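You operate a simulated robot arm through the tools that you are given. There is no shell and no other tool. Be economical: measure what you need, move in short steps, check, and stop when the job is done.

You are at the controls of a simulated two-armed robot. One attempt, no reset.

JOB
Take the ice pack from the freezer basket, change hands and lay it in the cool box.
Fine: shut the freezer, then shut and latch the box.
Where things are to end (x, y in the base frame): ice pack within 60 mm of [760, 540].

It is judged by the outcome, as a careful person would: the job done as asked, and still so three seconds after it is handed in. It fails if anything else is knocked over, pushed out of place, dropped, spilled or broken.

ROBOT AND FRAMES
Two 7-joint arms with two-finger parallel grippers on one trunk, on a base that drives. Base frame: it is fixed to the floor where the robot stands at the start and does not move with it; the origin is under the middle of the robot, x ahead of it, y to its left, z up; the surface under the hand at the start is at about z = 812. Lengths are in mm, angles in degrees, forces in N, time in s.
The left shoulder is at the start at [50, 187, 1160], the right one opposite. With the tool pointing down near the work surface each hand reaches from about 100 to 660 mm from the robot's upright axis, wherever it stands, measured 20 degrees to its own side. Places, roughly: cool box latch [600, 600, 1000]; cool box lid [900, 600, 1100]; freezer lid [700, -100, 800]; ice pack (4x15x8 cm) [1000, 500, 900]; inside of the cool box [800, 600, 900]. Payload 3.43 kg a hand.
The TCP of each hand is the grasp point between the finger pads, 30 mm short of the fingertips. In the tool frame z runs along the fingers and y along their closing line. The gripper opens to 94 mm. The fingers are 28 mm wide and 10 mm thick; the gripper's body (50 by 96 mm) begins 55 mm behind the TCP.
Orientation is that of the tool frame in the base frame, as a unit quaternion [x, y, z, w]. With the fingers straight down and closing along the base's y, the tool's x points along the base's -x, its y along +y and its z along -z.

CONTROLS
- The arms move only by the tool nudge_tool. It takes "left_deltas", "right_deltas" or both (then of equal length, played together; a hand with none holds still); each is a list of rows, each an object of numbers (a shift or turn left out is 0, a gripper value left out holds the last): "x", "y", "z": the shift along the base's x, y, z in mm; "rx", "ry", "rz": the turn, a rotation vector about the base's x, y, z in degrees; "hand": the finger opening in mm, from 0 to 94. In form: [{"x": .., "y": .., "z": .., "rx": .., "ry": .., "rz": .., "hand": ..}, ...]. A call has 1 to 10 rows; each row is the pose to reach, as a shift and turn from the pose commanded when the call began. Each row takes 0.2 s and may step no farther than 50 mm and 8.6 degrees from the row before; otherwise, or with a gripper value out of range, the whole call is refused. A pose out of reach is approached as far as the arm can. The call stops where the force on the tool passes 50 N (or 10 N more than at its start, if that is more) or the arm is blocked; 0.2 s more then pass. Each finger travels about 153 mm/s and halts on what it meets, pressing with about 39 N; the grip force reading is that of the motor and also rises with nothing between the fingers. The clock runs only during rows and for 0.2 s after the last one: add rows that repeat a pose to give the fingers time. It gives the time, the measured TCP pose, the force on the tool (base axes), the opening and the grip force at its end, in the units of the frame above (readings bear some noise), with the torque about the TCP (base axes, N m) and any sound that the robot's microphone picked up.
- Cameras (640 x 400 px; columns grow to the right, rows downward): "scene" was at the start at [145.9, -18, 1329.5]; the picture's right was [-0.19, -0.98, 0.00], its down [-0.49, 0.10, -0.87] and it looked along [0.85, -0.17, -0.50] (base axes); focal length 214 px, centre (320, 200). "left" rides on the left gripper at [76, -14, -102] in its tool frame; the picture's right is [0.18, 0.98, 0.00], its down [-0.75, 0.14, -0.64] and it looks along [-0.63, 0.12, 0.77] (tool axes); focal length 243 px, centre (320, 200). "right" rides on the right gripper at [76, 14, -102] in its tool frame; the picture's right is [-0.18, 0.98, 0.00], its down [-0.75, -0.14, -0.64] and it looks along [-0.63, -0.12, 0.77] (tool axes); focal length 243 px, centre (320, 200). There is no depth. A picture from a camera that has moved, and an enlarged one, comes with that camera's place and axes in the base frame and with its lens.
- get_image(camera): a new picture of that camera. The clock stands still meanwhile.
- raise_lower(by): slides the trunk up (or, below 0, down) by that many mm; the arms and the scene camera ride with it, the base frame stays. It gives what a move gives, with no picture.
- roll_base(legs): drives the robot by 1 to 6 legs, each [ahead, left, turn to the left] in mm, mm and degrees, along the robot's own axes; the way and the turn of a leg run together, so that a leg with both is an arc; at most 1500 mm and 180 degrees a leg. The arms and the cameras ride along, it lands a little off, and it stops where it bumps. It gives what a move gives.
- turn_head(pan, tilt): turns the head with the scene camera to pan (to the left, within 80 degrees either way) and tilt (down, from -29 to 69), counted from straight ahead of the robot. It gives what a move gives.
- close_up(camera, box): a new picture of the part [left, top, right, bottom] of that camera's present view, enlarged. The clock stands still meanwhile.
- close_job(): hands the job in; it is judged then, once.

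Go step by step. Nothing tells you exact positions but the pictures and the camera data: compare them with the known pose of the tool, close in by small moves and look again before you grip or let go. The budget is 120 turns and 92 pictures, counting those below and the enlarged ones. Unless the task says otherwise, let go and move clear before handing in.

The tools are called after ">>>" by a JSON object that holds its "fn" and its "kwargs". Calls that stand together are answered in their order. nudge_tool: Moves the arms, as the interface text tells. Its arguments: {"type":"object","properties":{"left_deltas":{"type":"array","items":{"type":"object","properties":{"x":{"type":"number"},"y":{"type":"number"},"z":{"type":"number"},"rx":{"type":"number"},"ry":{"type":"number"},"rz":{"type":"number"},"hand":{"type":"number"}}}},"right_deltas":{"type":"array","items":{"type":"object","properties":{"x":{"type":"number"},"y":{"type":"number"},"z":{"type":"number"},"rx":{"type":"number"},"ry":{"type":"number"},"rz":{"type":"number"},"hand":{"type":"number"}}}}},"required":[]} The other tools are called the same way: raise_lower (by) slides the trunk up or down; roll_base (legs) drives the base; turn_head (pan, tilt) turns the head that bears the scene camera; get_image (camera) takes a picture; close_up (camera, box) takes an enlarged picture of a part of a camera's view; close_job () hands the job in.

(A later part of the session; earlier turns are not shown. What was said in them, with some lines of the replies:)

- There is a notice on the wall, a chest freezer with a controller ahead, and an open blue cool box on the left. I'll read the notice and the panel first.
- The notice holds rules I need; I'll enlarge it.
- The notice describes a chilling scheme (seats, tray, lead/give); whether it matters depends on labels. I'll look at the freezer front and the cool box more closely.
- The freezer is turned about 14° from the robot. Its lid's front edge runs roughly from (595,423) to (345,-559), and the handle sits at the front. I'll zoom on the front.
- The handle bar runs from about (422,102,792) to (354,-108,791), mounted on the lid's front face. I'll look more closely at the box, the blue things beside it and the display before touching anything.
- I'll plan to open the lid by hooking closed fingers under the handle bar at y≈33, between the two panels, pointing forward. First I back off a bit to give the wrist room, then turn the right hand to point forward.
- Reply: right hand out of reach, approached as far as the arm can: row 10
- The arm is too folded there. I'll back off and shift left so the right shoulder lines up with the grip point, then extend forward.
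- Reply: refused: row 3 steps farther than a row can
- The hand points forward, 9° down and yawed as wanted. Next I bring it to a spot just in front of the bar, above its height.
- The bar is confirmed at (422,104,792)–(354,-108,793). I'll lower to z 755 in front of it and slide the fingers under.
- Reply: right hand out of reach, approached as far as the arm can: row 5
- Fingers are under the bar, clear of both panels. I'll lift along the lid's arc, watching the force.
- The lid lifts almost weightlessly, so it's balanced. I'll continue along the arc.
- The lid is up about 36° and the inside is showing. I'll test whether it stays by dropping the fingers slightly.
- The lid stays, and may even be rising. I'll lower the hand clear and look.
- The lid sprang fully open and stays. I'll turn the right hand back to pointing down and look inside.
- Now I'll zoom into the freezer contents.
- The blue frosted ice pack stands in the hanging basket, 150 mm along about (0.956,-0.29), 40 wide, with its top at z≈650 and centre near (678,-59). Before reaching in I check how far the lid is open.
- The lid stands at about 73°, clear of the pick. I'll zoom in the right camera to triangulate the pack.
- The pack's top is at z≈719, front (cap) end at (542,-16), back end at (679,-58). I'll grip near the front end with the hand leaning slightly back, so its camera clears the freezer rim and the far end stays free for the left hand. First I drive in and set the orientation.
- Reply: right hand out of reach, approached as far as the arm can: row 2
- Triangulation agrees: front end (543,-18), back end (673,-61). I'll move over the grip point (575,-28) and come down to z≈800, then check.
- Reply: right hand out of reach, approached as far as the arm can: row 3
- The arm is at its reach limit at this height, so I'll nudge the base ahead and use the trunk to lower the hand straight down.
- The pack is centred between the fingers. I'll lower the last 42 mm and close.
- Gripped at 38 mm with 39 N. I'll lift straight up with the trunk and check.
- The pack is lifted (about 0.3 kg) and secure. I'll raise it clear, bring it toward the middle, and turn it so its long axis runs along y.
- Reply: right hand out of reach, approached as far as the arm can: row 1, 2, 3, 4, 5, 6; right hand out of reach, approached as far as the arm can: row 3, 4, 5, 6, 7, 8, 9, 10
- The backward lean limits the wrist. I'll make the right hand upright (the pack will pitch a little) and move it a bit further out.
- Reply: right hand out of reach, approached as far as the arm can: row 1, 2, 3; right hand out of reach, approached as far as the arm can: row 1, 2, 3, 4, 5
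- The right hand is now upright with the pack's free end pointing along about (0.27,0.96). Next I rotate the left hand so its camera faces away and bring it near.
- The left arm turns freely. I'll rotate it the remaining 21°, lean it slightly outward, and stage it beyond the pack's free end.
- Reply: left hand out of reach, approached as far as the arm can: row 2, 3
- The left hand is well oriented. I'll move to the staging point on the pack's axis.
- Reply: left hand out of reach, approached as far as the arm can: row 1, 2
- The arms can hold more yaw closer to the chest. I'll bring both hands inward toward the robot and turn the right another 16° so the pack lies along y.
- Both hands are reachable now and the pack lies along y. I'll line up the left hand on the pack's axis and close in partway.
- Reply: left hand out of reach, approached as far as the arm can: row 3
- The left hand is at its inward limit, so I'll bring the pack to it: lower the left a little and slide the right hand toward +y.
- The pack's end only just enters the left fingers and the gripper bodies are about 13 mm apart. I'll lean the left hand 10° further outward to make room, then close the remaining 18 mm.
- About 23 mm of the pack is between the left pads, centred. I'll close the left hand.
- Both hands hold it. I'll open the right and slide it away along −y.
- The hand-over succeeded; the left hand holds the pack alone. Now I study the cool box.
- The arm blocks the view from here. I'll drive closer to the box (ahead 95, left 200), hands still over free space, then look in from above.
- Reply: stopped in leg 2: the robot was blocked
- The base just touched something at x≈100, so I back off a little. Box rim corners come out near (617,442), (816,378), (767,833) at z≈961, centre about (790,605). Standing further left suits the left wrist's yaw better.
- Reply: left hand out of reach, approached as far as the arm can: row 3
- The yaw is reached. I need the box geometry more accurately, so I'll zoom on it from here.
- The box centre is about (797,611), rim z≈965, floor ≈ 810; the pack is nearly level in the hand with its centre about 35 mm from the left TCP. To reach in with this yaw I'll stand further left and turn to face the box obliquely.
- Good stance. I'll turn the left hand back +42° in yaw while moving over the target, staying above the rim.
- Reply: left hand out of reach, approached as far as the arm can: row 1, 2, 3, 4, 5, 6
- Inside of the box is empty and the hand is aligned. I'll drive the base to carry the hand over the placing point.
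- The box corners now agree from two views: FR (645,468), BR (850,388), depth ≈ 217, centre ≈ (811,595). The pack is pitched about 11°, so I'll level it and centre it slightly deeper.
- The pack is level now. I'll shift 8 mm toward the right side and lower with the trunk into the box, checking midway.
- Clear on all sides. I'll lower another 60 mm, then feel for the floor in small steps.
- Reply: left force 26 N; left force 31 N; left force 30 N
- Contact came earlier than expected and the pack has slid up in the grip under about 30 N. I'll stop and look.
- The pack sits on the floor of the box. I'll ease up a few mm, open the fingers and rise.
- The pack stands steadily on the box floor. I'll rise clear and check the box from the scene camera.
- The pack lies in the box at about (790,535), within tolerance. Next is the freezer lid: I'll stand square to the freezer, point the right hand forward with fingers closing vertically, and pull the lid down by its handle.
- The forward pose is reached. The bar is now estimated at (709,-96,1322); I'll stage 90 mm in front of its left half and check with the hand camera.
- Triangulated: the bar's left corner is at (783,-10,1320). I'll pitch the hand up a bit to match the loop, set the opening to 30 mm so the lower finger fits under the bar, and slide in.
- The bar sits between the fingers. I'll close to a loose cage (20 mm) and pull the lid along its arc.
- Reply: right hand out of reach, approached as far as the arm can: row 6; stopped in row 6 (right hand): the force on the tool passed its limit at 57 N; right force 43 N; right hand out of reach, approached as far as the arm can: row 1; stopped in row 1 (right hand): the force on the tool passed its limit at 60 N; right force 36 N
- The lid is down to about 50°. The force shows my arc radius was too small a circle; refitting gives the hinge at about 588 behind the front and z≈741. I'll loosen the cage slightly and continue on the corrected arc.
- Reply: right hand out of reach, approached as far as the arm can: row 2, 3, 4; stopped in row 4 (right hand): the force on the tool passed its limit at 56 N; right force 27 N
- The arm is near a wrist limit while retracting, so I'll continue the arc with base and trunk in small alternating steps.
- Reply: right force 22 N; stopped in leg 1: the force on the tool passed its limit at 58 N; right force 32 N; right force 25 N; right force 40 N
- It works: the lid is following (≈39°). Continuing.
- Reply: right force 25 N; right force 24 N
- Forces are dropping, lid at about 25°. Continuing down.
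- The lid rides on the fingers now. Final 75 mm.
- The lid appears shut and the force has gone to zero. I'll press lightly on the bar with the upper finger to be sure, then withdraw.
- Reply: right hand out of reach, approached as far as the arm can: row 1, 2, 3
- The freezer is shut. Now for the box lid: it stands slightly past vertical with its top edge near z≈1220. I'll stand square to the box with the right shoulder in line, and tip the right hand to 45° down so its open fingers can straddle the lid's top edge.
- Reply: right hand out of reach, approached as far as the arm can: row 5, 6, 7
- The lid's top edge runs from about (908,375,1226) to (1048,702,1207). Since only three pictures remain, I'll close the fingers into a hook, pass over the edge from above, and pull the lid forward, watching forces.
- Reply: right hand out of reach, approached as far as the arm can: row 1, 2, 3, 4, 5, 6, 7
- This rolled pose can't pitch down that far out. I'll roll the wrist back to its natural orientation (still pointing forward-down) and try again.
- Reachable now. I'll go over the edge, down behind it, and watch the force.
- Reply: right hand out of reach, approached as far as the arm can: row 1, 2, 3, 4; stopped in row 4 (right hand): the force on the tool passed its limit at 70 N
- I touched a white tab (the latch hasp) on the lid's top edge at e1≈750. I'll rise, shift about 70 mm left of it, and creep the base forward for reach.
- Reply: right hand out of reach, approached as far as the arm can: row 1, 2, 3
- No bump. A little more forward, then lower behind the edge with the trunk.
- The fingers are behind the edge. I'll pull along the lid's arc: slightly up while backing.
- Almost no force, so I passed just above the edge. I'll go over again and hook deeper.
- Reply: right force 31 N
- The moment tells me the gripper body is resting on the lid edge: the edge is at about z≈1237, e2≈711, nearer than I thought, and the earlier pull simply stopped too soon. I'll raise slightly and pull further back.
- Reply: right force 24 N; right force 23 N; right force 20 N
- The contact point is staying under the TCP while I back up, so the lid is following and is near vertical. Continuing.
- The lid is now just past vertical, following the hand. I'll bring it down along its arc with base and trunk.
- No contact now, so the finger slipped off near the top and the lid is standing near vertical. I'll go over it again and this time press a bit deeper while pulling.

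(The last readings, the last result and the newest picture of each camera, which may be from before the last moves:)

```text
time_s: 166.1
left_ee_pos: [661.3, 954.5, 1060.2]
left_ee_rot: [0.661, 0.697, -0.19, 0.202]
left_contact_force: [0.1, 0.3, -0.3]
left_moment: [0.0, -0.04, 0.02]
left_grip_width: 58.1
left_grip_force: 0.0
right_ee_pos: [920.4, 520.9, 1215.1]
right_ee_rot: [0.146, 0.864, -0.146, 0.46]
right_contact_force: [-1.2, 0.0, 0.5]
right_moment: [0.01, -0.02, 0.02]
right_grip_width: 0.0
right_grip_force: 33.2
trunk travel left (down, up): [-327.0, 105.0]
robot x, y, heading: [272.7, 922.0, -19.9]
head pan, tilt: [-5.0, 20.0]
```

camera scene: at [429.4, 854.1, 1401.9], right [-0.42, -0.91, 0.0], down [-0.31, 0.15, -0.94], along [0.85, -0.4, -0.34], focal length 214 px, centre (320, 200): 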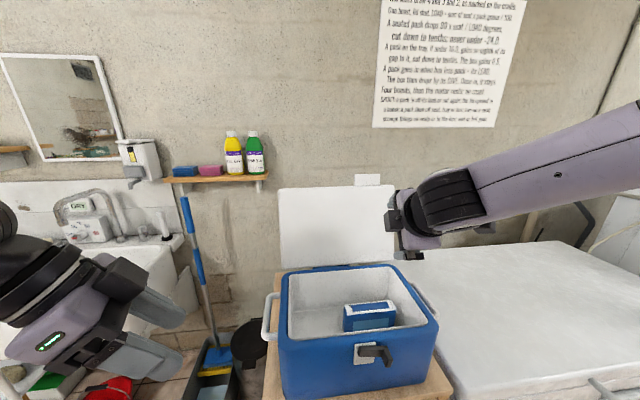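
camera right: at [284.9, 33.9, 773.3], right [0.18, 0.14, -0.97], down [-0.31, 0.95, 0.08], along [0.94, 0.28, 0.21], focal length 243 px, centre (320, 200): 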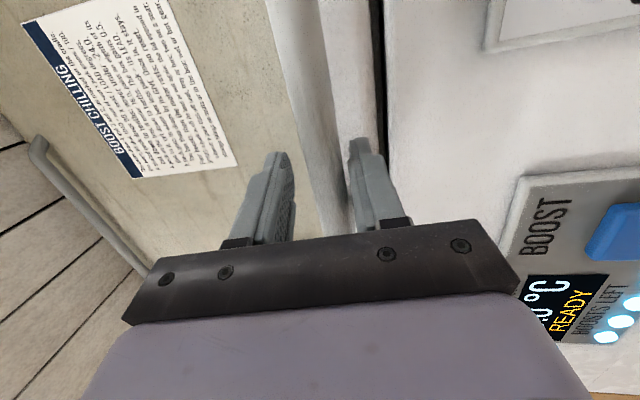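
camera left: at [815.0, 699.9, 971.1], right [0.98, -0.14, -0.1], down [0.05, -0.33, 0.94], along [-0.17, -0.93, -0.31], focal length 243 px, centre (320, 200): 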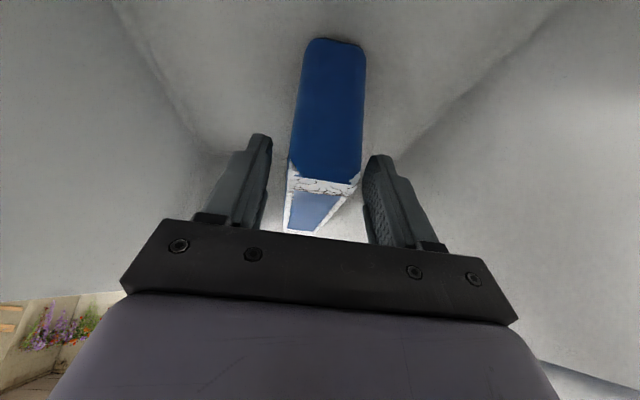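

No contact anywhere: the lid has fallen shut on its own. I'll back off, move the right hand aside, and use the last picture on the latch.

>>> {"fn": "raise_lower", "kwargs": {"by": 60}}

>>> {"fn": "roll_base", "kwargs": {"legs": [[-130, 0, 0]]}}

>>> {"fn": "nudge_tool", "kwargs": {"right_deltas": [{"x": -40, "y": -15}, {"x": -75, "y": -45}, {"x": -110, "y": -75}, {"x": -145, "y": -105}, {"x": -180, "y": -135}, {"x": -205, "y": -170}]}}

>>> {"fn": "raise_lower", "kwargs": {"by": -200}}

>>> {"fn": "turn_head", "kwargs": {"pan": -16, "tilt": 24}}

```text
time_s: 167.1
left_ee_pos: [662.9, 955.1, 1119.9]
left_ee_rot: [0.662, 0.696, -0.191, 0.201]
left_contact_force: [-0.1, 0.0, -0.4]
left_moment: [-0.02, -0.01, 0.02]
left_grip_width: 58.1
left_grip_force: 0.1
right_ee_pos: [922.3, 520.7, 1274.2]
right_ee_rot: [0.144, 0.864, -0.144, 0.46]
right_contact_force: [-0.3, 0.3, 0.5]
right_moment: [0.0, 0.0, 0.01]
right_grip_width: 0.0
right_grip_force: 32.4
trunk travel left (down, up): [-387.0, 45.0]
robot x, y, heading: [273.1, 920.2, -20.1]
head pan, tilt: [-5.0, 20.0]
```

```text
time_s: 168.4
left_ee_pos: [539.1, 1000.6, 1120.0]
left_ee_rot: [0.66, 0.698, -0.19, 0.202]
left_contact_force: [-1.1, -0.1, 0.5]
left_moment: [-0.01, -0.01, 0.0]
left_grip_width: 58.1
left_grip_force: 0.0
right_ee_pos: [801.3, 566.8, 1274.7]
right_ee_rot: [0.144, 0.864, -0.145, 0.46]
right_contact_force: [0.3, 0.4, 0.6]
right_moment: [0.0, 0.01, 0.0]
right_grip_width: 0.1
right_grip_force: 33.0
trunk travel left (down, up): [-387.0, 45.0]
robot x, y, heading: [152.8, 964.6, -19.9]
head pan, tilt: [-5.0, 20.0]
```

```text
time_s: 169.8
left_ee_pos: [540.9, 999.4, 1120.8]
left_ee_rot: [0.659, 0.699, -0.189, 0.202]
left_contact_force: [0.1, -0.7, 0.2]
left_moment: [0.01, 0.0, -0.02]
left_grip_width: 57.9
left_grip_force: 0.2
right_ee_pos: [596.6, 396.5, 1273.2]
right_ee_rot: [0.143, 0.865, -0.144, 0.459]
right_contact_force: [-0.5, 0.5, -0.2]
right_moment: [0.02, 0.01, -0.03]
right_grip_width: 0.0
right_grip_force: 33.5
trunk travel left (down, up): [-387.0, 45.0]
robot x, y, heading: [152.4, 961.2, -20.1]
head pan, tilt: [-5.0, 20.0]
```

```text
time_s: 172.0
left_ee_pos: [539.3, 1000.4, 921.1]
left_ee_rot: [0.66, 0.699, -0.189, 0.202]
left_contact_force: [-0.5, 0.6, 0.8]
left_moment: [0.01, 0.01, -0.05]
left_grip_width: 58.1
left_grip_force: 0.1
right_ee_pos: [597.6, 398.4, 1073.9]
right_ee_rot: [0.144, 0.864, -0.144, 0.46]
right_contact_force: [0.2, -0.7, -0.2]
right_moment: [-0.03, -0.01, 0.01]
right_grip_width: 0.2
right_grip_force: 32.5
trunk travel left (down, up): [-187.0, 245.0]
robot x, y, heading: [153.1, 967.4, -19.9]
head pan, tilt: [-5.0, 20.0]
```

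```text
time_s: 172.7
left_ee_pos: [540.4, 1000.4, 921.0]
left_ee_rot: [0.66, 0.698, -0.19, 0.202]
left_contact_force: [0.0, 0.3, 0.3]
left_moment: [-0.01, 0.0, 0.02]
left_grip_width: 57.9
left_grip_force: 0.0
right_ee_pos: [597.4, 397.7, 1073.9]
right_ee_rot: [0.144, 0.864, -0.144, 0.46]
right_contact_force: [0.2, 0.2, -0.2]
right_moment: [0.02, 0.0, -0.05]
right_grip_width: 0.0
right_grip_force: 32.9
trunk travel left (down, up): [-187.0, 245.0]
robot x, y, heading: [151.9, 963.7, -19.9]
head pan, tilt: [-16.0, 24.0]
```

>>> {"fn": "close_up", "kwargs": {"camera": "scene", "box": [220, 110, 430, 290]}}

```text
2.22 times, centred on (325, 200) of scene
camera zoom: at [281.5, 889.9, 1150.5], right [-0.59, -0.81, 0.0], down [-0.33, 0.24, -0.91], along [0.74, -0.54, -0.41], focal length 477 px, centre (309, 200)
```

zoom: 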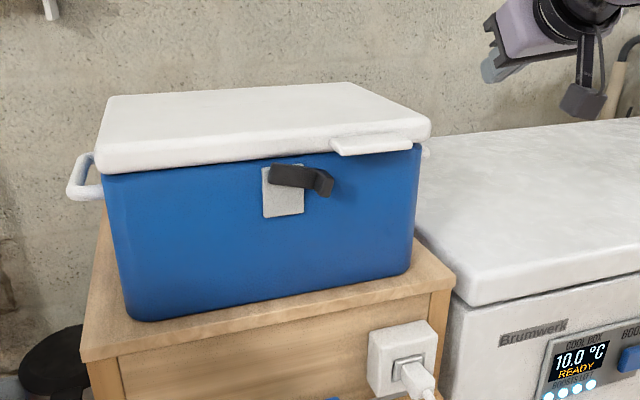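

The lid is shut. The latch is a black turn-lever on the plate: pivot at about (692,625,965), arm lying to the right. It needs turning up over the lid's edge. I'll bring the right hand forward-pointing in front of the box, right of the plate.

>>> {"fn": "nudge_tool", "kwargs": {"right_deltas": [{"x": -37, "y": 14}, {"x": -75, "y": 28}, {"x": -60, "y": 70, "rx": -3, "ry": -8}, {"x": -45, "y": 112, "rx": -6, "ry": -16}, {"x": -28, "y": 154, "rx": -9, "ry": -24}, {"x": -13, "y": 195, "rx": -11.9, "ry": -31.9}]}}

>>> {"fn": "nudge_tool", "kwargs": {"right_deltas": [{"z": -40}, {"z": -80}, {"z": -120}, {"z": -155}]}}

```text
time_s: 174.1
left_ee_pos: [540.0, 1001.0, 919.9]
left_ee_rot: [0.66, 0.698, -0.19, 0.203]
left_contact_force: [-0.2, 0.2, 0.3]
left_moment: [-0.02, -0.02, 0.02]
left_grip_width: 57.9
left_grip_force: 0.0
right_ee_pos: [583.5, 595.8, 1075.2]
right_ee_rot: [0.13, 0.684, -0.187, 0.693]
right_contact_force: [0.2, 0.4, -0.4]
right_moment: [0.01, -0.02, -0.06]
right_grip_width: 0.0
right_grip_force: 32.7
trunk travel left (down, up): [-187.0, 245.0]
robot x, y, heading: [156.4, 962.9, -19.9]
head pan, tilt: [-16.0, 24.0]
```

```text
time_s: 175.1
left_ee_pos: [540.4, 999.5, 920.4]
left_ee_rot: [0.66, 0.698, -0.19, 0.201]
left_contact_force: [0.8, 0.0, 0.7]
left_moment: [0.02, 0.01, -0.03]
left_grip_width: 58.0
left_grip_force: 0.1
right_ee_pos: [589.3, 621.8, 935.3]
right_ee_rot: [0.134, 0.687, -0.189, 0.689]
right_contact_force: [-0.4, -0.3, -0.1]
right_moment: [-0.03, 0.04, 0.01]
right_grip_width: 0.1
right_grip_force: 33.0
right hand out of reach, approached as far as the arm can: row 3, 4
trunk travel left (down, up): [-187.0, 245.0]
robot x, y, heading: [152.2, 966.3, -20.0]
head pan, tilt: [-16.0, 24.0]
```

I'll grip the lever's protruding knob between open fingers rather than push blindly: opening 70, move up to z≈957, then forward.

>>> {"fn": "nudge_tool", "kwargs": {"right_deltas": [{"z": 12, "hand": 70}, {"z": 22}, {"x": 20, "y": -7.5, "z": 22}, {"x": 36, "y": -13.5, "z": 22}, {"x": 50, "y": -19, "z": 22}]}}

>>> {"fn": "nudge_tool", "kwargs": {"right_deltas": [{"hand": 40}, {"hand": 10}, {"hand": 5}]}}

```text
time_s: 176.3
left_ee_pos: [540.0, 1000.3, 920.3]
left_ee_rot: [0.66, 0.698, -0.19, 0.203]
left_contact_force: [-0.3, -0.1, 0.1]
left_moment: [0.02, -0.02, -0.03]
left_grip_width: 57.8
left_grip_force: 0.1
right_ee_pos: [639.9, 603.1, 956.5]
right_ee_rot: [0.132, 0.686, -0.187, 0.691]
right_contact_force: [-3.2, 1.2, -2.0]
right_moment: [-0.07, 0.1, 0.12]
right_grip_width: 69.9
right_grip_force: 0.0
trunk travel left (down, up): [-187.0, 245.0]
robot x, y, heading: [154.1, 965.9, -19.9]
head pan, tilt: [-16.0, 24.0]
```

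```text
time_s: 177.1
left_ee_pos: [541.9, 1001.1, 921.1]
left_ee_rot: [0.66, 0.698, -0.19, 0.202]
left_contact_force: [0.0, -0.4, 0.6]
left_moment: [0.03, -0.01, -0.02]
left_grip_width: 58.1
left_grip_force: 0.0
right_ee_pos: [640.3, 604.1, 958.7]
right_ee_rot: [0.13, 0.686, -0.187, 0.691]
right_contact_force: [1.8, 2.3, -0.1]
right_moment: [0.3, -0.17, 0.7]
right_grip_width: 16.3
right_grip_force: 38.8
trunk travel left (down, up): [-187.0, 245.0]
robot x, y, heading: [152.9, 964.8, -20.1]
head pan, tilt: [-16.0, 24.0]
```

I have the knob, 16 mm wide, held centrally. I'll turn it upward about the pivot, rolling the wrist with it.

>>> {"fn": "nudge_tool", "kwargs": {"right_deltas": [{"x": -0.2, "y": -0.6, "z": 6.8, "rx": -7.6, "ry": 3.8, "rz": -0.2}, {"x": 0, "y": 0, "z": 13.6, "rx": -15.2, "ry": 7.5, "rz": -0.3}, {"x": 0.6, "y": 1.7, "z": 20.1, "rx": -22.8, "ry": 11.3, "rz": -0.5}]}}

```text
time_s: 177.9
left_ee_pos: [541.7, 1000.1, 918.6]
left_ee_rot: [0.66, 0.698, -0.19, 0.202]
left_contact_force: [-0.5, -0.1, -1.2]
left_moment: [-0.01, 0.02, -0.04]
left_grip_width: 58.0
left_grip_force: 0.2
right_ee_pos: [640.9, 603.6, 976.0]
right_ee_rot: [-0.025, 0.701, -0.333, 0.63]
right_contact_force: [0.0, 2.0, -10.4]
right_moment: [0.77, 0.92, 0.57]
right_grip_width: 18.6
right_grip_force: 39.3
trunk travel left (down, up): [-187.0, 245.0]
robot x, y, heading: [153.2, 965.3, -20.0]
head pan, tilt: [-16.0, 24.0]
```

It's turning with about 10 N of resistance. Continuing.

>>> {"fn": "nudge_tool", "kwargs": {"right_deltas": [{"x": 1, "y": 2.6, "z": 6.2, "rx": -7.6, "ry": 3.8, "rz": -0.2}, {"x": 2.3, "y": 6.3, "z": 11.8, "rx": -15.2, "ry": 7.5, "rz": -0.3}, {"x": 4, "y": 10.8, "z": 16.6, "rx": -22.8, "ry": 11.3, "rz": -0.5}]}}

```text
time_s: 178.7
left_ee_pos: [540.0, 1000.4, 919.9]
left_ee_rot: [0.66, 0.698, -0.191, 0.202]
left_contact_force: [0.5, 0.3, 0.3]
left_moment: [0.0, -0.02, 0.0]
left_grip_width: 57.7
left_grip_force: 0.1
right_ee_pos: [645.0, 616.5, 994.5]
right_ee_rot: [-0.179, 0.677, -0.465, 0.542]
right_contact_force: [-2.3, -1.1, -6.2]
right_moment: [-0.04, 0.18, -0.08]
right_grip_width: 8.0
right_grip_force: 2.6
trunk travel left (down, up): [-187.0, 245.0]
robot x, y, heading: [154.0, 966.9, -20.0]
head pan, tilt: [-16.0, 24.0]
```

>>> {"fn": "nudge_tool", "kwargs": {"right_deltas": [{"hand": 5}, {"hand": 5}]}}

```text
time_s: 179.3
left_ee_pos: [540.7, 1000.9, 920.1]
left_ee_rot: [0.66, 0.698, -0.19, 0.202]
left_contact_force: [-0.6, 0.1, 1.2]
left_moment: [0.01, 0.02, -0.01]
left_grip_width: 57.8
left_grip_force: 0.0
right_ee_pos: [645.4, 615.6, 994.0]
right_ee_rot: [-0.178, 0.678, -0.464, 0.542]
right_contact_force: [-3.6, -1.9, -5.7]
right_moment: [0.02, 0.12, -0.08]
right_grip_width: 8.1
right_grip_force: 2.5
trunk travel left (down, up): [-187.0, 245.0]
robot x, y, heading: [156.9, 963.5, -20.2]
head pan, tilt: [-16.0, 24.0]
```

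The grip reading dropped to 8 mm, so the knob may have slipped. I'll reopen and close in place to feel for it again.

>>> {"fn": "nudge_tool", "kwargs": {"right_deltas": [{"hand": 30}, {"hand": 50}, {"hand": 50}]}}

>>> {"fn": "nudge_tool", "kwargs": {"right_deltas": [{"hand": 25}, {"hand": 5}, {"hand": 0}, {"hand": 0}]}}

```text
time_s: 180.1
left_ee_pos: [540.8, 1000.4, 920.7]
left_ee_rot: [0.66, 0.698, -0.19, 0.201]
left_contact_force: [-0.5, -0.9, 0.1]
left_moment: [0.0, 0.01, 0.02]
left_grip_width: 58.1
left_grip_force: 0.0
right_ee_pos: [645.3, 615.6, 993.7]
right_ee_rot: [-0.179, 0.678, -0.464, 0.542]
right_contact_force: [0.3, 0.5, 0.7]
right_moment: [-0.08, 0.31, 0.0]
right_grip_width: 52.0
right_grip_force: 2.1
trunk travel left (down, up): [-187.0, 245.0]
robot x, y, heading: [151.5, 963.2, -19.9]
head pan, tilt: [-16.0, 24.0]
```

```text
time_s: 181.1
left_ee_pos: [542.1, 1001.9, 921.8]
left_ee_rot: [0.66, 0.698, -0.191, 0.202]
left_contact_force: [0.4, 0.1, -0.1]
left_moment: [0.05, 0.05, 0.02]
left_grip_width: 57.8
left_grip_force: 0.1
right_ee_pos: [645.2, 615.2, 992.8]
right_ee_rot: [-0.179, 0.679, -0.462, 0.541]
right_contact_force: [-1.4, 0.9, -10.9]
right_moment: [0.07, 1.44, 0.02]
right_grip_width: 28.7
right_grip_force: 39.1
trunk travel left (down, up): [-187.0, 245.0]
robot x, y, heading: [150.0, 967.3, -19.9]
head pan, tilt: [-16.0, 24.0]
```

Unclear what I'm holding; the lever may have snapped toward upright. I'll release, retreat, close the fingers, and sweep the lever's path from below with light force to find it and finish the turn.

>>> {"fn": "nudge_tool", "kwargs": {"right_deltas": [{"hand": 60}, {"hand": 60}, {"x": -20, "y": 7.5}, {"x": -46.8, "y": 17.5}, {"x": -46.8, "y": 17.5, "hand": 0}, {"x": -46.8, "y": 17.5, "hand": 0}]}}

>>> {"fn": "nudge_tool", "kwargs": {"right_deltas": [{"x": -3, "y": -8, "z": -35}, {"x": -6, "y": -16.4, "z": -68}, {"x": 14, "y": -24, "z": -68}, {"x": 34.3, "y": -31.4, "z": -68}]}}

```text
time_s: 182.5
left_ee_pos: [540.2, 1000.5, 920.1]
left_ee_rot: [0.66, 0.698, -0.191, 0.202]
left_contact_force: [0.3, -0.2, 0.9]
left_moment: [-0.02, -0.03, 0.0]
left_grip_width: 58.0
left_grip_force: 0.2
right_ee_pos: [598.5, 635.1, 994.0]
right_ee_rot: [-0.18, 0.678, -0.462, 0.542]
right_contact_force: [-1.2, 3.3, -8.4]
right_moment: [0.13, 0.66, 0.67]
right_grip_width: 25.5
right_grip_force: 39.1
trunk travel left (down, up): [-187.0, 245.0]
robot x, y, heading: [153.9, 965.6, -20.2]
head pan, tilt: [-16.0, 24.0]
```

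```text
time_s: 183.5
left_ee_pos: [538.2, 1001.0, 919.7]
left_ee_rot: [0.66, 0.698, -0.19, 0.203]
left_contact_force: [-0.2, 0.3, 0.5]
left_moment: [0.01, -0.04, -0.02]
left_grip_width: 57.9
left_grip_force: 0.1
right_ee_pos: [634.3, 614.4, 938.2]
right_ee_rot: [-0.176, 0.677, -0.467, 0.542]
right_contact_force: [-8.9, 3.1, 21.6]
right_moment: [0.22, 0.2, 0.06]
right_grip_width: 24.9
right_grip_force: 38.2
right hand out of reach, approached as far as the arm can: row 2, 3, 4
trunk travel left (down, up): [-187.0, 245.0]
robot x, y, heading: [150.8, 964.1, -20.3]
head pan, tilt: [-16.0, 24.0]
```

I was in fact still holding the lever's long knob the whole time and have pulled it back down. Since it moves with the hand, I'll now carry it round the pivot up to vertical.

>>> {"fn": "nudge_tool", "kwargs": {"right_deltas": [{"x": -2.6, "y": -6.8, "z": 13}, {"x": -3.4, "y": -9.1, "z": 27}, {"x": -2.6, "y": -6.8, "z": 40.7}, {"x": -0.1, "y": -0.3, "z": 52.7}]}}

>>> {"fn": "nudge_tool", "kwargs": {"right_deltas": [{"x": 1.8, "y": 5, "z": 5, "rx": -5, "ry": 2.5}, {"x": 3.7, "y": 10, "z": 9, "rx": -10, "ry": 5}, {"x": 6, "y": 16, "z": 12, "rx": -15, "ry": 7.5}, {"x": 8.3, "y": 22, "z": 14, "rx": -20, "ry": 10}]}}

```text
time_s: 184.5
left_ee_pos: [539.8, 1000.4, 920.2]
left_ee_rot: [0.661, 0.698, -0.19, 0.2]
left_contact_force: [-0.9, 0.2, 0.1]
left_moment: [0.0, -0.05, -0.03]
left_grip_width: 57.9
left_grip_force: 0.1
right_ee_pos: [635.7, 612.5, 985.3]
right_ee_rot: [-0.179, 0.679, -0.463, 0.54]
right_contact_force: [-0.6, -0.9, -12.2]
right_moment: [-0.1, 1.6, -0.34]
right_grip_width: 26.1
right_grip_force: 38.7
trunk travel left (down, up): [-187.0, 245.0]
robot x, y, heading: [153.2, 963.9, -20.1]
head pan, tilt: [-16.0, 24.0]
```

```text
time_s: 185.5
left_ee_pos: [541.6, 999.4, 919.9]
left_ee_rot: [0.66, 0.698, -0.191, 0.202]
left_contact_force: [0.0, 0.3, -0.2]
left_moment: [0.0, 0.01, 0.0]
left_grip_width: 57.9
left_grip_force: 0.0
right_ee_pos: [643.3, 636.5, 999.4]
right_ee_rot: [-0.311, 0.632, -0.556, 0.442]
right_contact_force: [-0.1, -0.1, -10.5]
right_moment: [-0.17, 0.91, 0.17]
right_grip_width: 20.1
right_grip_force: 39.4
trunk travel left (down, up): [-187.0, 245.0]
robot x, y, heading: [154.6, 964.0, -20.1]
head pan, tilt: [-16.0, 24.0]
```

The lever is near upright (≈80°). A bit further until it meets its stop.

>>> {"fn": "nudge_tool", "kwargs": {"right_deltas": [{"x": 1.8, "y": 4.7, "z": 0}, {"x": 3.5, "y": 9.4, "z": 0}]}}

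>>> {"fn": "nudge_tool", "kwargs": {"right_deltas": [{"x": 2.5, "y": 6.5, "z": -1}]}}

```text
time_s: 186.1
left_ee_pos: [540.9, 999.4, 919.3]
left_ee_rot: [0.66, 0.698, -0.191, 0.202]
left_contact_force: [0.7, 0.2, 0.5]
left_moment: [0.01, -0.02, -0.02]
left_grip_width: 57.9
left_grip_force: 0.0
right_ee_pos: [647.1, 643.8, 999.1]
right_ee_rot: [-0.309, 0.633, -0.556, 0.441]
right_contact_force: [-1.2, -0.9, -10.1]
right_moment: [-0.4, 1.28, -0.58]
right_grip_width: 19.8
right_grip_force: 39.0
trunk travel left (down, up): [-187.0, 245.0]
robot x, y, heading: [154.6, 965.0, -20.0]
head pan, tilt: [-16.0, 24.0]
```

```text
time_s: 186.5
left_ee_pos: [541.2, 999.4, 919.9]
left_ee_rot: [0.66, 0.698, -0.191, 0.201]
left_contact_force: [-0.3, 0.6, 0.0]
left_moment: [0.02, -0.02, -0.02]
left_grip_width: 57.7
left_grip_force: 0.1
right_ee_pos: [650.1, 651.2, 998.7]
right_ee_rot: [-0.31, 0.632, -0.556, 0.442]
right_contact_force: [-0.5, -0.2, -11.3]
right_moment: [-0.33, 1.27, -0.41]
right_grip_width: 19.6
right_grip_force: 38.9
trunk travel left (down, up): [-187.0, 245.0]
robot x, y, heading: [157.5, 966.6, -19.8]
head pan, tilt: [-16.0, 24.0]
```

The downward 10 N reading stays constant, so I need to understand the constraint. I'll probe slightly up and down to feel stiffness.

>>> {"fn": "nudge_tool", "kwargs": {"right_deltas": [{"z": 6}]}}

>>> {"fn": "nudge_tool", "kwargs": {"right_deltas": [{"z": -12}]}}

>>> {"fn": "nudge_tool", "kwargs": {"right_deltas": [{"x": 3.5, "y": 9.4, "z": 6}]}}

```text
time_s: 186.9
left_ee_pos: [541.6, 1000.6, 920.4]
left_ee_rot: [0.66, 0.698, -0.191, 0.201]
left_contact_force: [0.5, -0.3, -0.3]
left_moment: [-0.04, 0.02, -0.01]
left_grip_width: 58.1
left_grip_force: 0.0
right_ee_pos: [650.2, 651.4, 1004.1]
right_ee_rot: [-0.311, 0.632, -0.556, 0.441]
right_contact_force: [0.4, -0.4, -12.2]
right_moment: [-0.28, 1.33, 0.11]
right_grip_width: 20.0
right_grip_force: 38.6
trunk travel left (down, up): [-187.0, 245.0]
robot x, y, heading: [152.5, 966.1, -20.1]
head pan, tilt: [-16.0, 24.0]
```

```text
time_s: 187.3
left_ee_pos: [540.4, 999.9, 920.2]
left_ee_rot: [0.66, 0.699, -0.19, 0.202]
left_contact_force: [0.6, 0.5, 0.7]
left_moment: [0.0, 0.04, -0.04]
left_grip_width: 58.1
left_grip_force: 0.0
right_ee_pos: [649.3, 651.9, 994.7]
right_ee_rot: [-0.31, 0.631, -0.557, 0.443]
right_contact_force: [-1.7, 1.9, -8.1]
right_moment: [-0.4, 0.81, 0.21]
right_grip_width: 19.2
right_grip_force: 38.9
trunk travel left (down, up): [-187.0, 245.0]
robot x, y, heading: [152.0, 966.4, -20.0]
head pan, tilt: [-16.0, 24.0]
```

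```text
time_s: 187.7
left_ee_pos: [541.0, 1000.4, 919.1]
left_ee_rot: [0.66, 0.698, -0.191, 0.202]
left_contact_force: [-0.9, -0.4, 0.3]
left_moment: [-0.01, -0.03, -0.04]
left_grip_width: 58.1
left_grip_force: 0.1
right_ee_pos: [654.0, 661.5, 996.8]
right_ee_rot: [-0.311, 0.633, -0.556, 0.441]
right_contact_force: [-0.7, -0.6, -11.5]
right_moment: [-0.37, 1.38, -0.26]
right_grip_width: 19.6
right_grip_force: 39.3
trunk travel left (down, up): [-187.0, 245.0]
robot x, y, heading: [152.9, 959.6, -19.9]
head pan, tilt: [-16.0, 24.0]
```

The load behaves like a carried weight, which suggests I may be tilting the box by its lever rather than only turning it. I'll bring it back along the same path to where I first gripped it, watching the vertical force.

>>> {"fn": "nudge_tool", "kwargs": {"right_deltas": [{"x": -7, "y": -18.7, "z": 0, "rx": 7.6, "ry": -3.8, "rz": 0.2}, {"x": -14, "y": -37.5, "z": -2, "rx": 15.2, "ry": -7.5, "rz": 0.3}, {"x": -17.9, "y": -47.8, "z": -11, "rx": 22.8, "ry": -11.3, "rz": 0.5}, {"x": -20.3, "y": -54.3, "z": -22, "rx": 30.4, "ry": -15, "rz": 0.7}]}}

>>> {"fn": "nudge_tool", "kwargs": {"right_deltas": [{"z": -5, "rx": 7.6, "ry": -3.8, "rz": 0.2}, {"z": -10, "rx": 15.2, "ry": -7.5, "rz": 0.3}]}}

```text
time_s: 188.7
left_ee_pos: [541.1, 1000.6, 919.5]
left_ee_rot: [0.66, 0.698, -0.19, 0.201]
left_contact_force: [0.9, 0.3, -0.1]
left_moment: [0.01, 0.01, 0.01]
left_grip_width: 58.0
left_grip_force: 0.0
right_ee_pos: [632.7, 607.0, 976.9]
right_ee_rot: [-0.111, 0.691, -0.405, 0.588]
right_contact_force: [-0.3, -0.4, -8.4]
right_moment: [-0.2, 0.69, 0.22]
right_grip_width: 26.4
right_grip_force: 38.6
trunk travel left (down, up): [-187.0, 245.0]
robot x, y, heading: [153.7, 964.4, -20.0]
head pan, tilt: [-16.0, 24.0]
```

```text
time_s: 189.3
left_ee_pos: [539.7, 1000.2, 919.9]
left_ee_rot: [0.66, 0.698, -0.19, 0.201]
left_contact_force: [-0.6, -0.1, -0.1]
left_moment: [-0.03, 0.0, 0.02]
left_grip_width: 58.3
left_grip_force: 0.0
right_ee_pos: [632.4, 607.3, 967.7]
right_ee_rot: [-0.007, 0.697, -0.314, 0.644]
right_contact_force: [-1.1, 3.3, -7.2]
right_moment: [-0.16, 0.21, 0.54]
right_grip_width: 26.3
right_grip_force: 39.2
trunk travel left (down, up): [-187.0, 245.0]
robot x, y, heading: [150.3, 966.5, -20.0]
head pan, tilt: [-16.0, 24.0]
```

The width readings fit a square knob that hasn't rotated: I've been lifting the light box by its stiff lever. I'll set it fully down, then hold the lid with the left hand while turning.

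>>> {"fn": "nudge_tool", "kwargs": {"right_deltas": [{"z": -4, "rx": 7.6, "ry": -3.8, "rz": 0.2}, {"z": -8, "rx": 15.2, "ry": -7.5, "rz": 0.3}]}}

>>> {"fn": "nudge_tool", "kwargs": {"right_deltas": [{"z": -3}]}}

```text
time_s: 189.9
left_ee_pos: [541.7, 999.1, 919.9]
left_ee_rot: [0.66, 0.698, -0.191, 0.201]
left_contact_force: [0.3, 0.4, 0.3]
left_moment: [0.0, 0.01, 0.02]
left_grip_width: 57.9
left_grip_force: 0.1
right_ee_pos: [631.2, 605.2, 960.8]
right_ee_rot: [0.097, 0.69, -0.217, 0.683]
right_contact_force: [0.2, 0.1, -6.5]
right_moment: [-0.06, -0.19, 0.72]
right_grip_width: 22.7
right_grip_force: 38.7
trunk travel left (down, up): [-187.0, 245.0]
robot x, y, heading: [153.3, 966.5, -19.8]
head pan, tilt: [-16.0, 24.0]
```

```text
time_s: 190.3
left_ee_pos: [539.8, 1000.5, 920.4]
left_ee_rot: [0.66, 0.698, -0.191, 0.203]
left_contact_force: [-0.3, -0.2, -0.8]
left_moment: [-0.03, 0.01, 0.0]
left_grip_width: 58.0
left_grip_force: 0.0
right_ee_pos: [632.5, 606.0, 959.9]
right_ee_rot: [0.098, 0.689, -0.219, 0.684]
right_contact_force: [1.5, 0.1, -2.4]
right_moment: [-0.33, -0.66, 0.65]
right_grip_width: 22.6
right_grip_force: 38.9
trunk travel left (down, up): [-187.0, 245.0]
robot x, y, heading: [157.8, 964.8, -19.9]
head pan, tilt: [-16.0, 24.0]
```

>>> {"fn": "nudge_tool", "kwargs": {"right_deltas": [{"z": -3}, {"z": -4}]}}

>>> {"fn": "nudge_tool", "kwargs": {"right_deltas": [{"hand": 40}, {"hand": 70}, {"hand": 70}]}}

```text
time_s: 190.9
left_ee_pos: [540.1, 999.8, 920.8]
left_ee_rot: [0.66, 0.698, -0.191, 0.203]
left_contact_force: [0.7, -0.5, -0.1]
left_moment: [-0.01, -0.01, -0.01]
left_grip_width: 57.9
left_grip_force: 0.0
right_ee_pos: [633.0, 609.2, 954.1]
right_ee_rot: [0.098, 0.691, -0.22, 0.682]
right_contact_force: [-0.8, 1.5, -2.5]
right_moment: [-0.41, -0.92, 0.73]
right_grip_width: 22.3
right_grip_force: 39.5
trunk travel left (down, up): [-187.0, 245.0]
robot x, y, heading: [155.6, 961.4, -20.0]
head pan, tilt: [-16.0, 24.0]
```

```text
time_s: 191.7
left_ee_pos: [540.9, 1001.3, 919.9]
left_ee_rot: [0.66, 0.698, -0.19, 0.202]
left_contact_force: [0.5, 0.4, 0.3]
left_moment: [0.0, 0.0, 0.01]
left_grip_width: 58.0
left_grip_force: 0.1
right_ee_pos: [632.4, 609.2, 955.8]
right_ee_rot: [0.099, 0.691, -0.219, 0.682]
right_contact_force: [-0.2, 0.0, 0.4]
right_moment: [0.0, -0.01, 0.01]
right_grip_width: 70.1
right_grip_force: 0.2
trunk travel left (down, up): [-187.0, 245.0]
robot x, y, heading: [149.9, 963.9, -20.0]
head pan, tilt: [-16.0, 24.0]
```

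I'll feel the knob again at this spot, then test whether it stays where I leave it (a stiff lever) or drops (the box).

>>> {"fn": "nudge_tool", "kwargs": {"right_deltas": [{"hand": 30}, {"hand": 5}, {"hand": 5}]}}

>>> {"fn": "nudge_tool", "kwargs": {"right_deltas": [{"hand": 40}, {"hand": 70}, {"hand": 70, "z": 20}, {"hand": 30, "z": 20}, {"hand": 5, "z": 20}, {"hand": 5, "z": 20}]}}

```text
time_s: 192.5
left_ee_pos: [539.5, 1000.1, 920.3]
left_ee_rot: [0.66, 0.698, -0.19, 0.202]
left_contact_force: [-0.2, 0.3, -1.4]
left_moment: [0.01, -0.01, -0.03]
left_grip_width: 58.0
left_grip_force: 0.1
right_ee_pos: [633.0, 608.4, 954.4]
right_ee_rot: [0.097, 0.691, -0.219, 0.682]
right_contact_force: [0.3, -0.3, 0.3]
right_moment: [0.04, 0.1, 0.54]
right_grip_width: 22.1
right_grip_force: 38.2
trunk travel left (down, up): [-187.0, 245.0]
robot x, y, heading: [154.4, 966.5, -19.8]
head pan, tilt: [-16.0, 24.0]
```

```text
time_s: 193.9
left_ee_pos: [540.7, 1000.0, 920.0]
left_ee_rot: [0.66, 0.698, -0.19, 0.203]
left_contact_force: [0.3, 0.2, 0.2]
left_moment: [-0.01, 0.0, 0.0]
left_grip_width: 58.1
left_grip_force: 0.1
right_ee_pos: [631.1, 606.3, 973.2]
right_ee_rot: [0.095, 0.69, -0.219, 0.684]
right_contact_force: [0.1, -0.1, 1.4]
right_moment: [0.0, 0.03, -0.03]
right_grip_width: 4.7
right_grip_force: 0.1
trunk travel left (down, up): [-187.0, 245.0]
robot x, y, heading: [153.1, 964.5, -20.1]
head pan, tilt: [-16.0, 24.0]
```

That explains it: the lever is stiff (it only turned, downward, when the table backed it up) and the light box lifts first. I'll hold the lid down with the left hand and then turn the lever up. First the left hand goes up and over the lid.

>>> {"fn": "nudge_tool", "kwargs": {"left_deltas": [{"z": 45, "hand": 0}, {"z": 90}, {"z": 135}, {"z": 180}, {"x": 10, "y": -20, "z": 210}, {"x": 30, "y": -60, "z": 220}, {"x": 52, "y": -98, "z": 220}, {"x": 76, "y": -135, "z": 220}, {"x": 100, "y": -173, "z": 220}]}}

>>> {"fn": "nudge_tool", "kwargs": {"left_deltas": [{"x": 24, "y": -38}, {"x": 48, "y": -76}, {"x": 70, "y": -112}, {"x": 87, "y": -138}]}}

```text
time_s: 195.9
left_ee_pos: [579.7, 923.4, 1140.9]
left_ee_rot: [0.66, 0.699, -0.19, 0.202]
left_contact_force: [-0.8, 0.5, 0.5]
left_moment: [0.02, 0.03, 0.04]
left_grip_width: 0.0
left_grip_force: 33.1
left hand out of reach, approached as far as the arm can: row 7, 8, 9
right_ee_pos: [631.6, 605.5, 973.0]
right_ee_rot: [0.094, 0.69, -0.217, 0.684]
right_contact_force: [0.9, 0.0, 0.6]
right_moment: [0.01, 0.01, 0.05]
right_grip_width: 4.8
right_grip_force: 0.1
trunk travel left (down, up): [-187.0, 245.0]
robot x, y, heading: [152.2, 966.1, -19.7]
head pan, tilt: [-16.0, 24.0]
```

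```text
time_s: 196.9
left_ee_pos: [629.0, 921.4, 1118.2]
left_ee_rot: [0.66, 0.698, -0.191, 0.202]
left_contact_force: [-0.7, -0.3, -0.2]
left_moment: [-0.03, 0.01, 0.03]
left_grip_width: 0.0
left_grip_force: 33.0
left hand out of reach, approached as far as the arm can: row 1, 2, 3, 4
right_ee_pos: [631.4, 606.4, 972.7]
right_ee_rot: [0.096, 0.69, -0.218, 0.684]
right_contact_force: [-0.7, -0.5, 0.2]
right_moment: [0.01, 0.03, 0.0]
right_grip_width: 5.0
right_grip_force: 0.0
trunk travel left (down, up): [-187.0, 245.0]
robot x, y, heading: [155.8, 964.1, -20.2]
head pan, tilt: [-16.0, 24.0]
```

The left wrist's old yaw limits it; I'll turn it back to its natural orientation (which leaves it pitched forward-down), then move over the lid.

>>> {"fn": "nudge_tool", "kwargs": {"left_deltas": [{"rz": 8}, {"rz": 16}, {"rz": 24}, {"rz": 32}, {"rz": 40}, {"rz": 48}, {"rz": 56}, {"rz": 64}]}}

>>> {"fn": "nudge_tool", "kwargs": {"left_deltas": [{"x": 16, "y": -38}, {"x": 32, "y": -76}, {"x": 48, "y": -114}, {"x": 64, "y": -152}, {"x": 80, "y": -190}, {"x": 96, "y": -225}]}}

```text
time_s: 198.7
left_ee_pos: [663.6, 979.5, 1142.3]
left_ee_rot: [0.189, 0.942, -0.054, 0.272]
left_contact_force: [0.2, 0.5, 0.2]
left_moment: [-0.05, -0.01, -0.03]
left_grip_width: 0.0
left_grip_force: 32.8
left hand out of reach, approached as far as the arm can: row 4, 5, 6, 7, 8
right_ee_pos: [630.4, 605.8, 972.7]
right_ee_rot: [0.095, 0.69, -0.218, 0.684]
right_contact_force: [0.5, -0.3, -0.9]
right_moment: [-0.03, 0.0, -0.01]
right_grip_width: 5.0
right_grip_force: 0.0
trunk travel left (down, up): [-187.0, 245.0]
robot x, y, heading: [155.1, 965.6, -20.1]
head pan, tilt: [-16.0, 24.0]
```

```text
time_s: 200.1
left_ee_pos: [664.4, 980.4, 1142.2]
left_ee_rot: [0.189, 0.942, -0.053, 0.272]
left_contact_force: [0.2, 0.5, -0.6]
left_moment: [0.01, -0.02, 0.0]
left_grip_width: 0.2
left_grip_force: 33.0
left hand out of reach, approached as far as the arm can: row 1, 2, 3, 4, 5, 6
right_ee_pos: [630.9, 607.0, 973.8]
right_ee_rot: [0.095, 0.69, -0.218, 0.684]
right_contact_force: [0.9, -0.3, 0.1]
right_moment: [0.03, -0.03, 0.03]
right_grip_width: 5.1
right_grip_force: 0.1
trunk travel left (down, up): [-187.0, 245.0]
robot x, y, heading: [155.2, 967.7, -20.0]
head pan, tilt: [-16.0, 24.0]
```

The left arm can't get there from this trunk height, but the evidence points elsewhere anyway: upward the lever hit a hard stop (the box lifted instead), while downward it turned about 30° easily. So it latches downward, and the table backs that push. I'll grip the knob again and carry it down and round.

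>>> {"fn": "nudge_tool", "kwargs": {"right_deltas": [{"hand": 40}, {"hand": 70}, {"hand": 70}]}}

>>> {"fn": "raise_lower", "kwargs": {"by": -26}}

>>> {"fn": "nudge_tool", "kwargs": {"right_deltas": [{"hand": 30}, {"hand": 5}, {"hand": 5}]}}

>>> {"fn": "nudge_tool", "kwargs": {"right_deltas": [{"x": 1.2, "y": 3.3, "z": -4, "rx": 4, "ry": -2}, {"x": 2.5, "y": 6.6, "z": -7, "rx": 8, "ry": -4}, {"x": 4, "y": 11, "z": -10, "rx": 13, "ry": -6.5}]}}

```text
time_s: 200.9
left_ee_pos: [665.5, 980.3, 1141.8]
left_ee_rot: [0.19, 0.942, -0.054, 0.272]
left_contact_force: [-0.1, 0.4, 0.6]
left_moment: [-0.04, -0.01, 0.02]
left_grip_width: 0.0
left_grip_force: 33.0
right_ee_pos: [631.3, 606.7, 974.0]
right_ee_rot: [0.095, 0.69, -0.218, 0.684]
right_contact_force: [-0.4, -0.1, -0.1]
right_moment: [0.0, -0.03, -0.01]
right_grip_width: 70.0
right_grip_force: 0.0
trunk travel left (down, up): [-187.0, 245.0]
robot x, y, heading: [153.7, 963.8, -20.0]
head pan, tilt: [-16.0, 24.0]
```

```text
time_s: 201.7
left_ee_pos: [664.4, 978.9, 1115.9]
left_ee_rot: [0.19, 0.942, -0.054, 0.272]
left_contact_force: [-0.3, 0.3, 0.3]
left_moment: [-0.01, 0.01, -0.01]
left_grip_width: 0.0
left_grip_force: 33.3
right_ee_pos: [630.7, 606.2, 945.9]
right_ee_rot: [0.095, 0.69, -0.218, 0.684]
right_contact_force: [0.0, -0.8, -1.1]
right_moment: [-0.01, -0.01, 0.0]
right_grip_width: 69.8
right_grip_force: 0.1
trunk travel left (down, up): [-161.0, 271.0]
robot x, y, heading: [152.1, 965.6, -19.9]
head pan, tilt: [-16.0, 24.0]
```

```text
time_s: 202.4
left_ee_pos: [664.3, 979.7, 1115.7]
left_ee_rot: [0.19, 0.942, -0.055, 0.271]
left_contact_force: [0.1, -0.1, 0.5]
left_moment: [0.02, 0.0, -0.01]
left_grip_width: 0.0
left_grip_force: 32.9
right_ee_pos: [632.4, 607.2, 946.9]
right_ee_rot: [0.094, 0.691, -0.216, 0.684]
right_contact_force: [2.3, 3.1, -0.1]
right_moment: [-0.17, 0.03, 0.71]
right_grip_width: 22.4
right_grip_force: 38.6
trunk travel left (down, up): [-161.0, 271.0]
robot x, y, heading: [152.7, 965.8, -19.9]
head pan, tilt: [-16.0, 24.0]
```

```text
time_s: 203.2
left_ee_pos: [662.6, 979.6, 1117.2]
left_ee_rot: [0.191, 0.942, -0.055, 0.272]
left_contact_force: [-0.3, -0.7, 0.0]
left_moment: [-0.01, 0.0, 0.04]
left_grip_width: 0.1
left_grip_force: 33.4
right_ee_pos: [633.8, 614.4, 944.2]
right_ee_rot: [0.188, 0.662, -0.136, 0.712]
right_contact_force: [4.4, -10.8, 26.9]
right_moment: [-0.75, -0.51, 0.32]
right_grip_width: 23.1
right_grip_force: 39.1
trunk travel left (down, up): [-161.0, 271.0]
robot x, y, heading: [152.8, 962.2, -20.2]
head pan, tilt: [-16.0, 24.0]
```

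Resisting with 27 N, as a friction lever backed by the table would. I'll push on along the arc.

>>> {"fn": "nudge_tool", "kwargs": {"right_deltas": [{"x": 1.5, "y": 4, "z": -4, "rx": 4, "ry": -2}, {"x": 3, "y": 8, "z": -8, "rx": 8, "ry": -4}, {"x": 4.5, "y": 12, "z": -11, "rx": 12, "ry": -6}]}}

>>> {"fn": "nudge_tool", "kwargs": {"right_deltas": [{"x": 2, "y": 5, "z": -3, "rx": 4, "ry": -2}, {"x": 4, "y": 10, "z": -5, "rx": 8, "ry": -4}]}}

```text
time_s: 204.1
left_ee_pos: [663.0, 979.2, 1117.8]
left_ee_rot: [0.19, 0.942, -0.054, 0.272]
left_contact_force: [0.3, -0.5, 0.2]
left_moment: [0.0, 0.01, 0.0]
left_grip_width: 0.0
left_grip_force: 33.2
right_ee_pos: [637.8, 629.3, 932.2]
right_ee_rot: [0.264, 0.637, -0.052, 0.722]
right_contact_force: [-5.5, -9.0, 24.2]
right_moment: [-0.39, -0.3, 0.3]
right_grip_width: 24.0
right_grip_force: 39.0
trunk travel left (down, up): [-161.0, 271.0]
robot x, y, heading: [152.2, 963.4, -20.0]
head pan, tilt: [-16.0, 24.0]
```

```text
time_s: 204.7
left_ee_pos: [665.5, 979.6, 1113.7]
left_ee_rot: [0.188, 0.942, -0.053, 0.272]
left_contact_force: [0.6, 0.2, -1.0]
left_moment: [-0.05, 0.01, -0.01]
left_grip_width: 0.0
left_grip_force: 33.4
right_ee_pos: [644.5, 642.2, 916.1]
right_ee_rot: [0.314, 0.625, 0.003, 0.715]
right_contact_force: [0.3, -0.3, 0.1]
right_moment: [0.0, 0.0, -0.04]
right_grip_width: 5.1
right_grip_force: 0.0
trunk travel left (down, up): [-161.0, 271.0]
robot x, y, heading: [150.6, 963.0, -19.7]
head pan, tilt: [-16.0, 24.0]
```

The lever turned further and slipped out of the grip near the bottom. I'll regrip it slightly higher and finish to vertical-down.

>>> {"fn": "nudge_tool", "kwargs": {"right_deltas": [{"hand": 40}, {"hand": 70}, {"x": -3, "y": -8, "z": 12, "hand": 70}, {"x": -3, "y": -8, "z": 24, "hand": 70}, {"x": -3, "y": -8, "z": 24, "hand": 30}, {"x": -3, "y": -8, "z": 24, "hand": 5}, {"x": -3, "y": -8, "z": 24, "hand": 5}]}}

```text
time_s: 206.2
left_ee_pos: [664.5, 980.0, 1114.9]
left_ee_rot: [0.19, 0.942, -0.054, 0.273]
left_contact_force: [-0.1, 0.5, 0.5]
left_moment: [-0.03, 0.0, -0.03]
left_grip_width: 0.2
left_grip_force: 33.0
right_ee_pos: [641.0, 632.0, 945.4]
right_ee_rot: [0.316, 0.621, 0.002, 0.717]
right_contact_force: [-1.9, -1.7, -0.6]
right_moment: [0.05, 0.17, 0.13]
right_grip_width: 24.2
right_grip_force: 38.7
trunk travel left (down, up): [-161.0, 271.0]
robot x, y, heading: [155.2, 964.3, -20.0]
head pan, tilt: [-16.0, 24.0]
```

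Regripped at θ≈-60°. Carrying it left with a slight downward pull.

>>> {"fn": "nudge_tool", "kwargs": {"right_deltas": [{"x": 1.8, "y": 4.7, "z": -3, "rx": 6, "ry": -3}, {"x": 3.5, "y": 9.4, "z": -5, "rx": 12, "ry": -6}, {"x": 5.3, "y": 14, "z": -7, "rx": 18, "ry": -9}, {"x": 7, "y": 18.7, "z": -8, "rx": 24, "ry": -12}]}}

>>> {"fn": "nudge_tool", "kwargs": {"right_deltas": [{"x": 1.8, "y": 4.7, "z": -1}, {"x": 3.5, "y": 9.4, "z": 0}]}}

```text
time_s: 207.2
left_ee_pos: [663.9, 978.3, 1116.8]
left_ee_rot: [0.191, 0.941, -0.055, 0.273]
left_contact_force: [0.4, -0.3, 0.1]
left_moment: [-0.06, -0.02, 0.0]
left_grip_width: 0.1
left_grip_force: 33.1
right_ee_pos: [645.5, 648.4, 941.2]
right_ee_rot: [0.456, 0.522, 0.164, 0.702]
right_contact_force: [1.0, -11.5, 16.7]
right_moment: [0.22, -0.21, -0.42]
right_grip_width: 21.9
right_grip_force: 38.6
trunk travel left (down, up): [-161.0, 271.0]
robot x, y, heading: [154.4, 965.1, -20.0]
head pan, tilt: [-16.0, 24.0]
```

```text
time_s: 207.8
left_ee_pos: [662.7, 978.5, 1117.7]
left_ee_rot: [0.19, 0.942, -0.053, 0.273]
left_contact_force: [0.3, -0.2, 0.6]
left_moment: [0.03, -0.01, -0.03]
left_grip_width: 0.0
left_grip_force: 33.0
right_ee_pos: [648.6, 657.0, 941.5]
right_ee_rot: [0.456, 0.522, 0.162, 0.703]
right_contact_force: [-5.3, -13.1, 23.0]
right_moment: [0.32, -0.5, -0.59]
right_grip_width: 21.9
right_grip_force: 39.0
trunk travel left (down, up): [-161.0, 271.0]
robot x, y, heading: [152.7, 968.2, -20.1]
head pan, tilt: [-16.0, 24.0]
```

>>> {"fn": "nudge_tool", "kwargs": {"right_deltas": [{"x": 1.5, "y": 4, "z": 0}, {"x": 3, "y": 8, "z": 1}]}}

```text
time_s: 208.4
left_ee_pos: [663.1, 978.6, 1116.7]
left_ee_rot: [0.19, 0.942, -0.054, 0.272]
left_contact_force: [-0.2, 0.2, 0.0]
left_moment: [0.02, 0.02, 0.01]
left_grip_width: 0.2
left_grip_force: 33.2
right_ee_pos: [650.6, 666.0, 940.0]
right_ee_rot: [0.456, 0.523, 0.161, 0.701]
right_contact_force: [-5.8, -11.8, 20.3]
right_moment: [0.27, -0.44, -0.68]
right_grip_width: 21.9
right_grip_force: 38.8
trunk travel left (down, up): [-161.0, 271.0]
robot x, y, heading: [152.1, 964.7, -19.7]
head pan, tilt: [-16.0, 24.0]
```

The lever is now past vertical-down with no more to gain, and pushing further risks sliding the box. I'll let go and move clear.

>>> {"fn": "nudge_tool", "kwargs": {"right_deltas": [{"hand": 40}, {"hand": 80}, {"hand": 80}]}}

>>> {"fn": "roll_base", "kwargs": {"legs": [[-200, 0, 0]]}}

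```text
time_s: 209.2
left_ee_pos: [663.6, 978.5, 1116.3]
left_ee_rot: [0.19, 0.942, -0.054, 0.272]
left_contact_force: [-0.3, -0.7, 0.9]
left_moment: [0.01, 0.02, 0.0]
left_grip_width: 0.0
left_grip_force: 32.9
right_ee_pos: [653.3, 667.2, 937.1]
right_ee_rot: [0.455, 0.528, 0.163, 0.698]
right_contact_force: [0.1, 0.3, -0.5]
right_moment: [-0.03, 0.01, -0.01]
right_grip_width: 80.3
right_grip_force: 0.1
trunk travel left (down, up): [-161.0, 271.0]
robot x, y, heading: [156.6, 965.2, -20.0]
head pan, tilt: [-16.0, 24.0]
```

```text
time_s: 210.8
left_ee_pos: [475.4, 1047.3, 1115.2]
left_ee_rot: [0.19, 0.942, -0.054, 0.272]
left_contact_force: [-0.4, 0.0, -0.3]
left_moment: [0.04, 0.01, -0.01]
left_grip_width: 0.1
left_grip_force: 33.3
right_ee_pos: [465.0, 736.5, 937.0]
right_ee_rot: [0.456, 0.527, 0.164, 0.699]
right_contact_force: [-0.2, -0.3, -0.8]
right_moment: [-0.02, -0.04, 0.01]
right_grip_width: 80.2
right_grip_force: 0.1
trunk travel left (down, up): [-161.0, 271.0]
robot x, y, heading: [-33.0, 1035.9, -20.2]
head pan, tilt: [-16.0, 24.0]
```

Both hands are empty and clear of the box and freezer, so I'm handing in.

>>> {"fn": "close_job", "kwargs": {}}

```text
The job is handed in.
```

I moved the ice pack from the freezer basket into the cool box, changing hands on the way. Both lids are shut, but I could not confirm that the box is latched.

- **Ice pack:** I last saw it standing on the box floor at about (790, 535), roughly 30 mm from the target. The box shifted a little later, so it may now be nearer 40 mm off, which is still inside the 60 mm.
- **Freezer:** its lid is shut, and I saw it stay shut after I let go.
- **Box lid:** I tipped it past upright, it fell the rest of the way on its own, and a later picture showed it closed.
- **Latch:** I turned the lever down past vertical by feel, with no pictures left to check it. I chose downward because the lever would not turn upward. I felt no click or stop.
- **Box position:** before I worked that out, pulling up on the lever seems to have lifted and tilted the box. The last push may also have slid it up to about 20 mm to the left.
- **Boost-chilling notice:** I did not use the boost. The box display still read 10.0 °C, and I saw no numbered seats or pack markings that would have made the notice apply.
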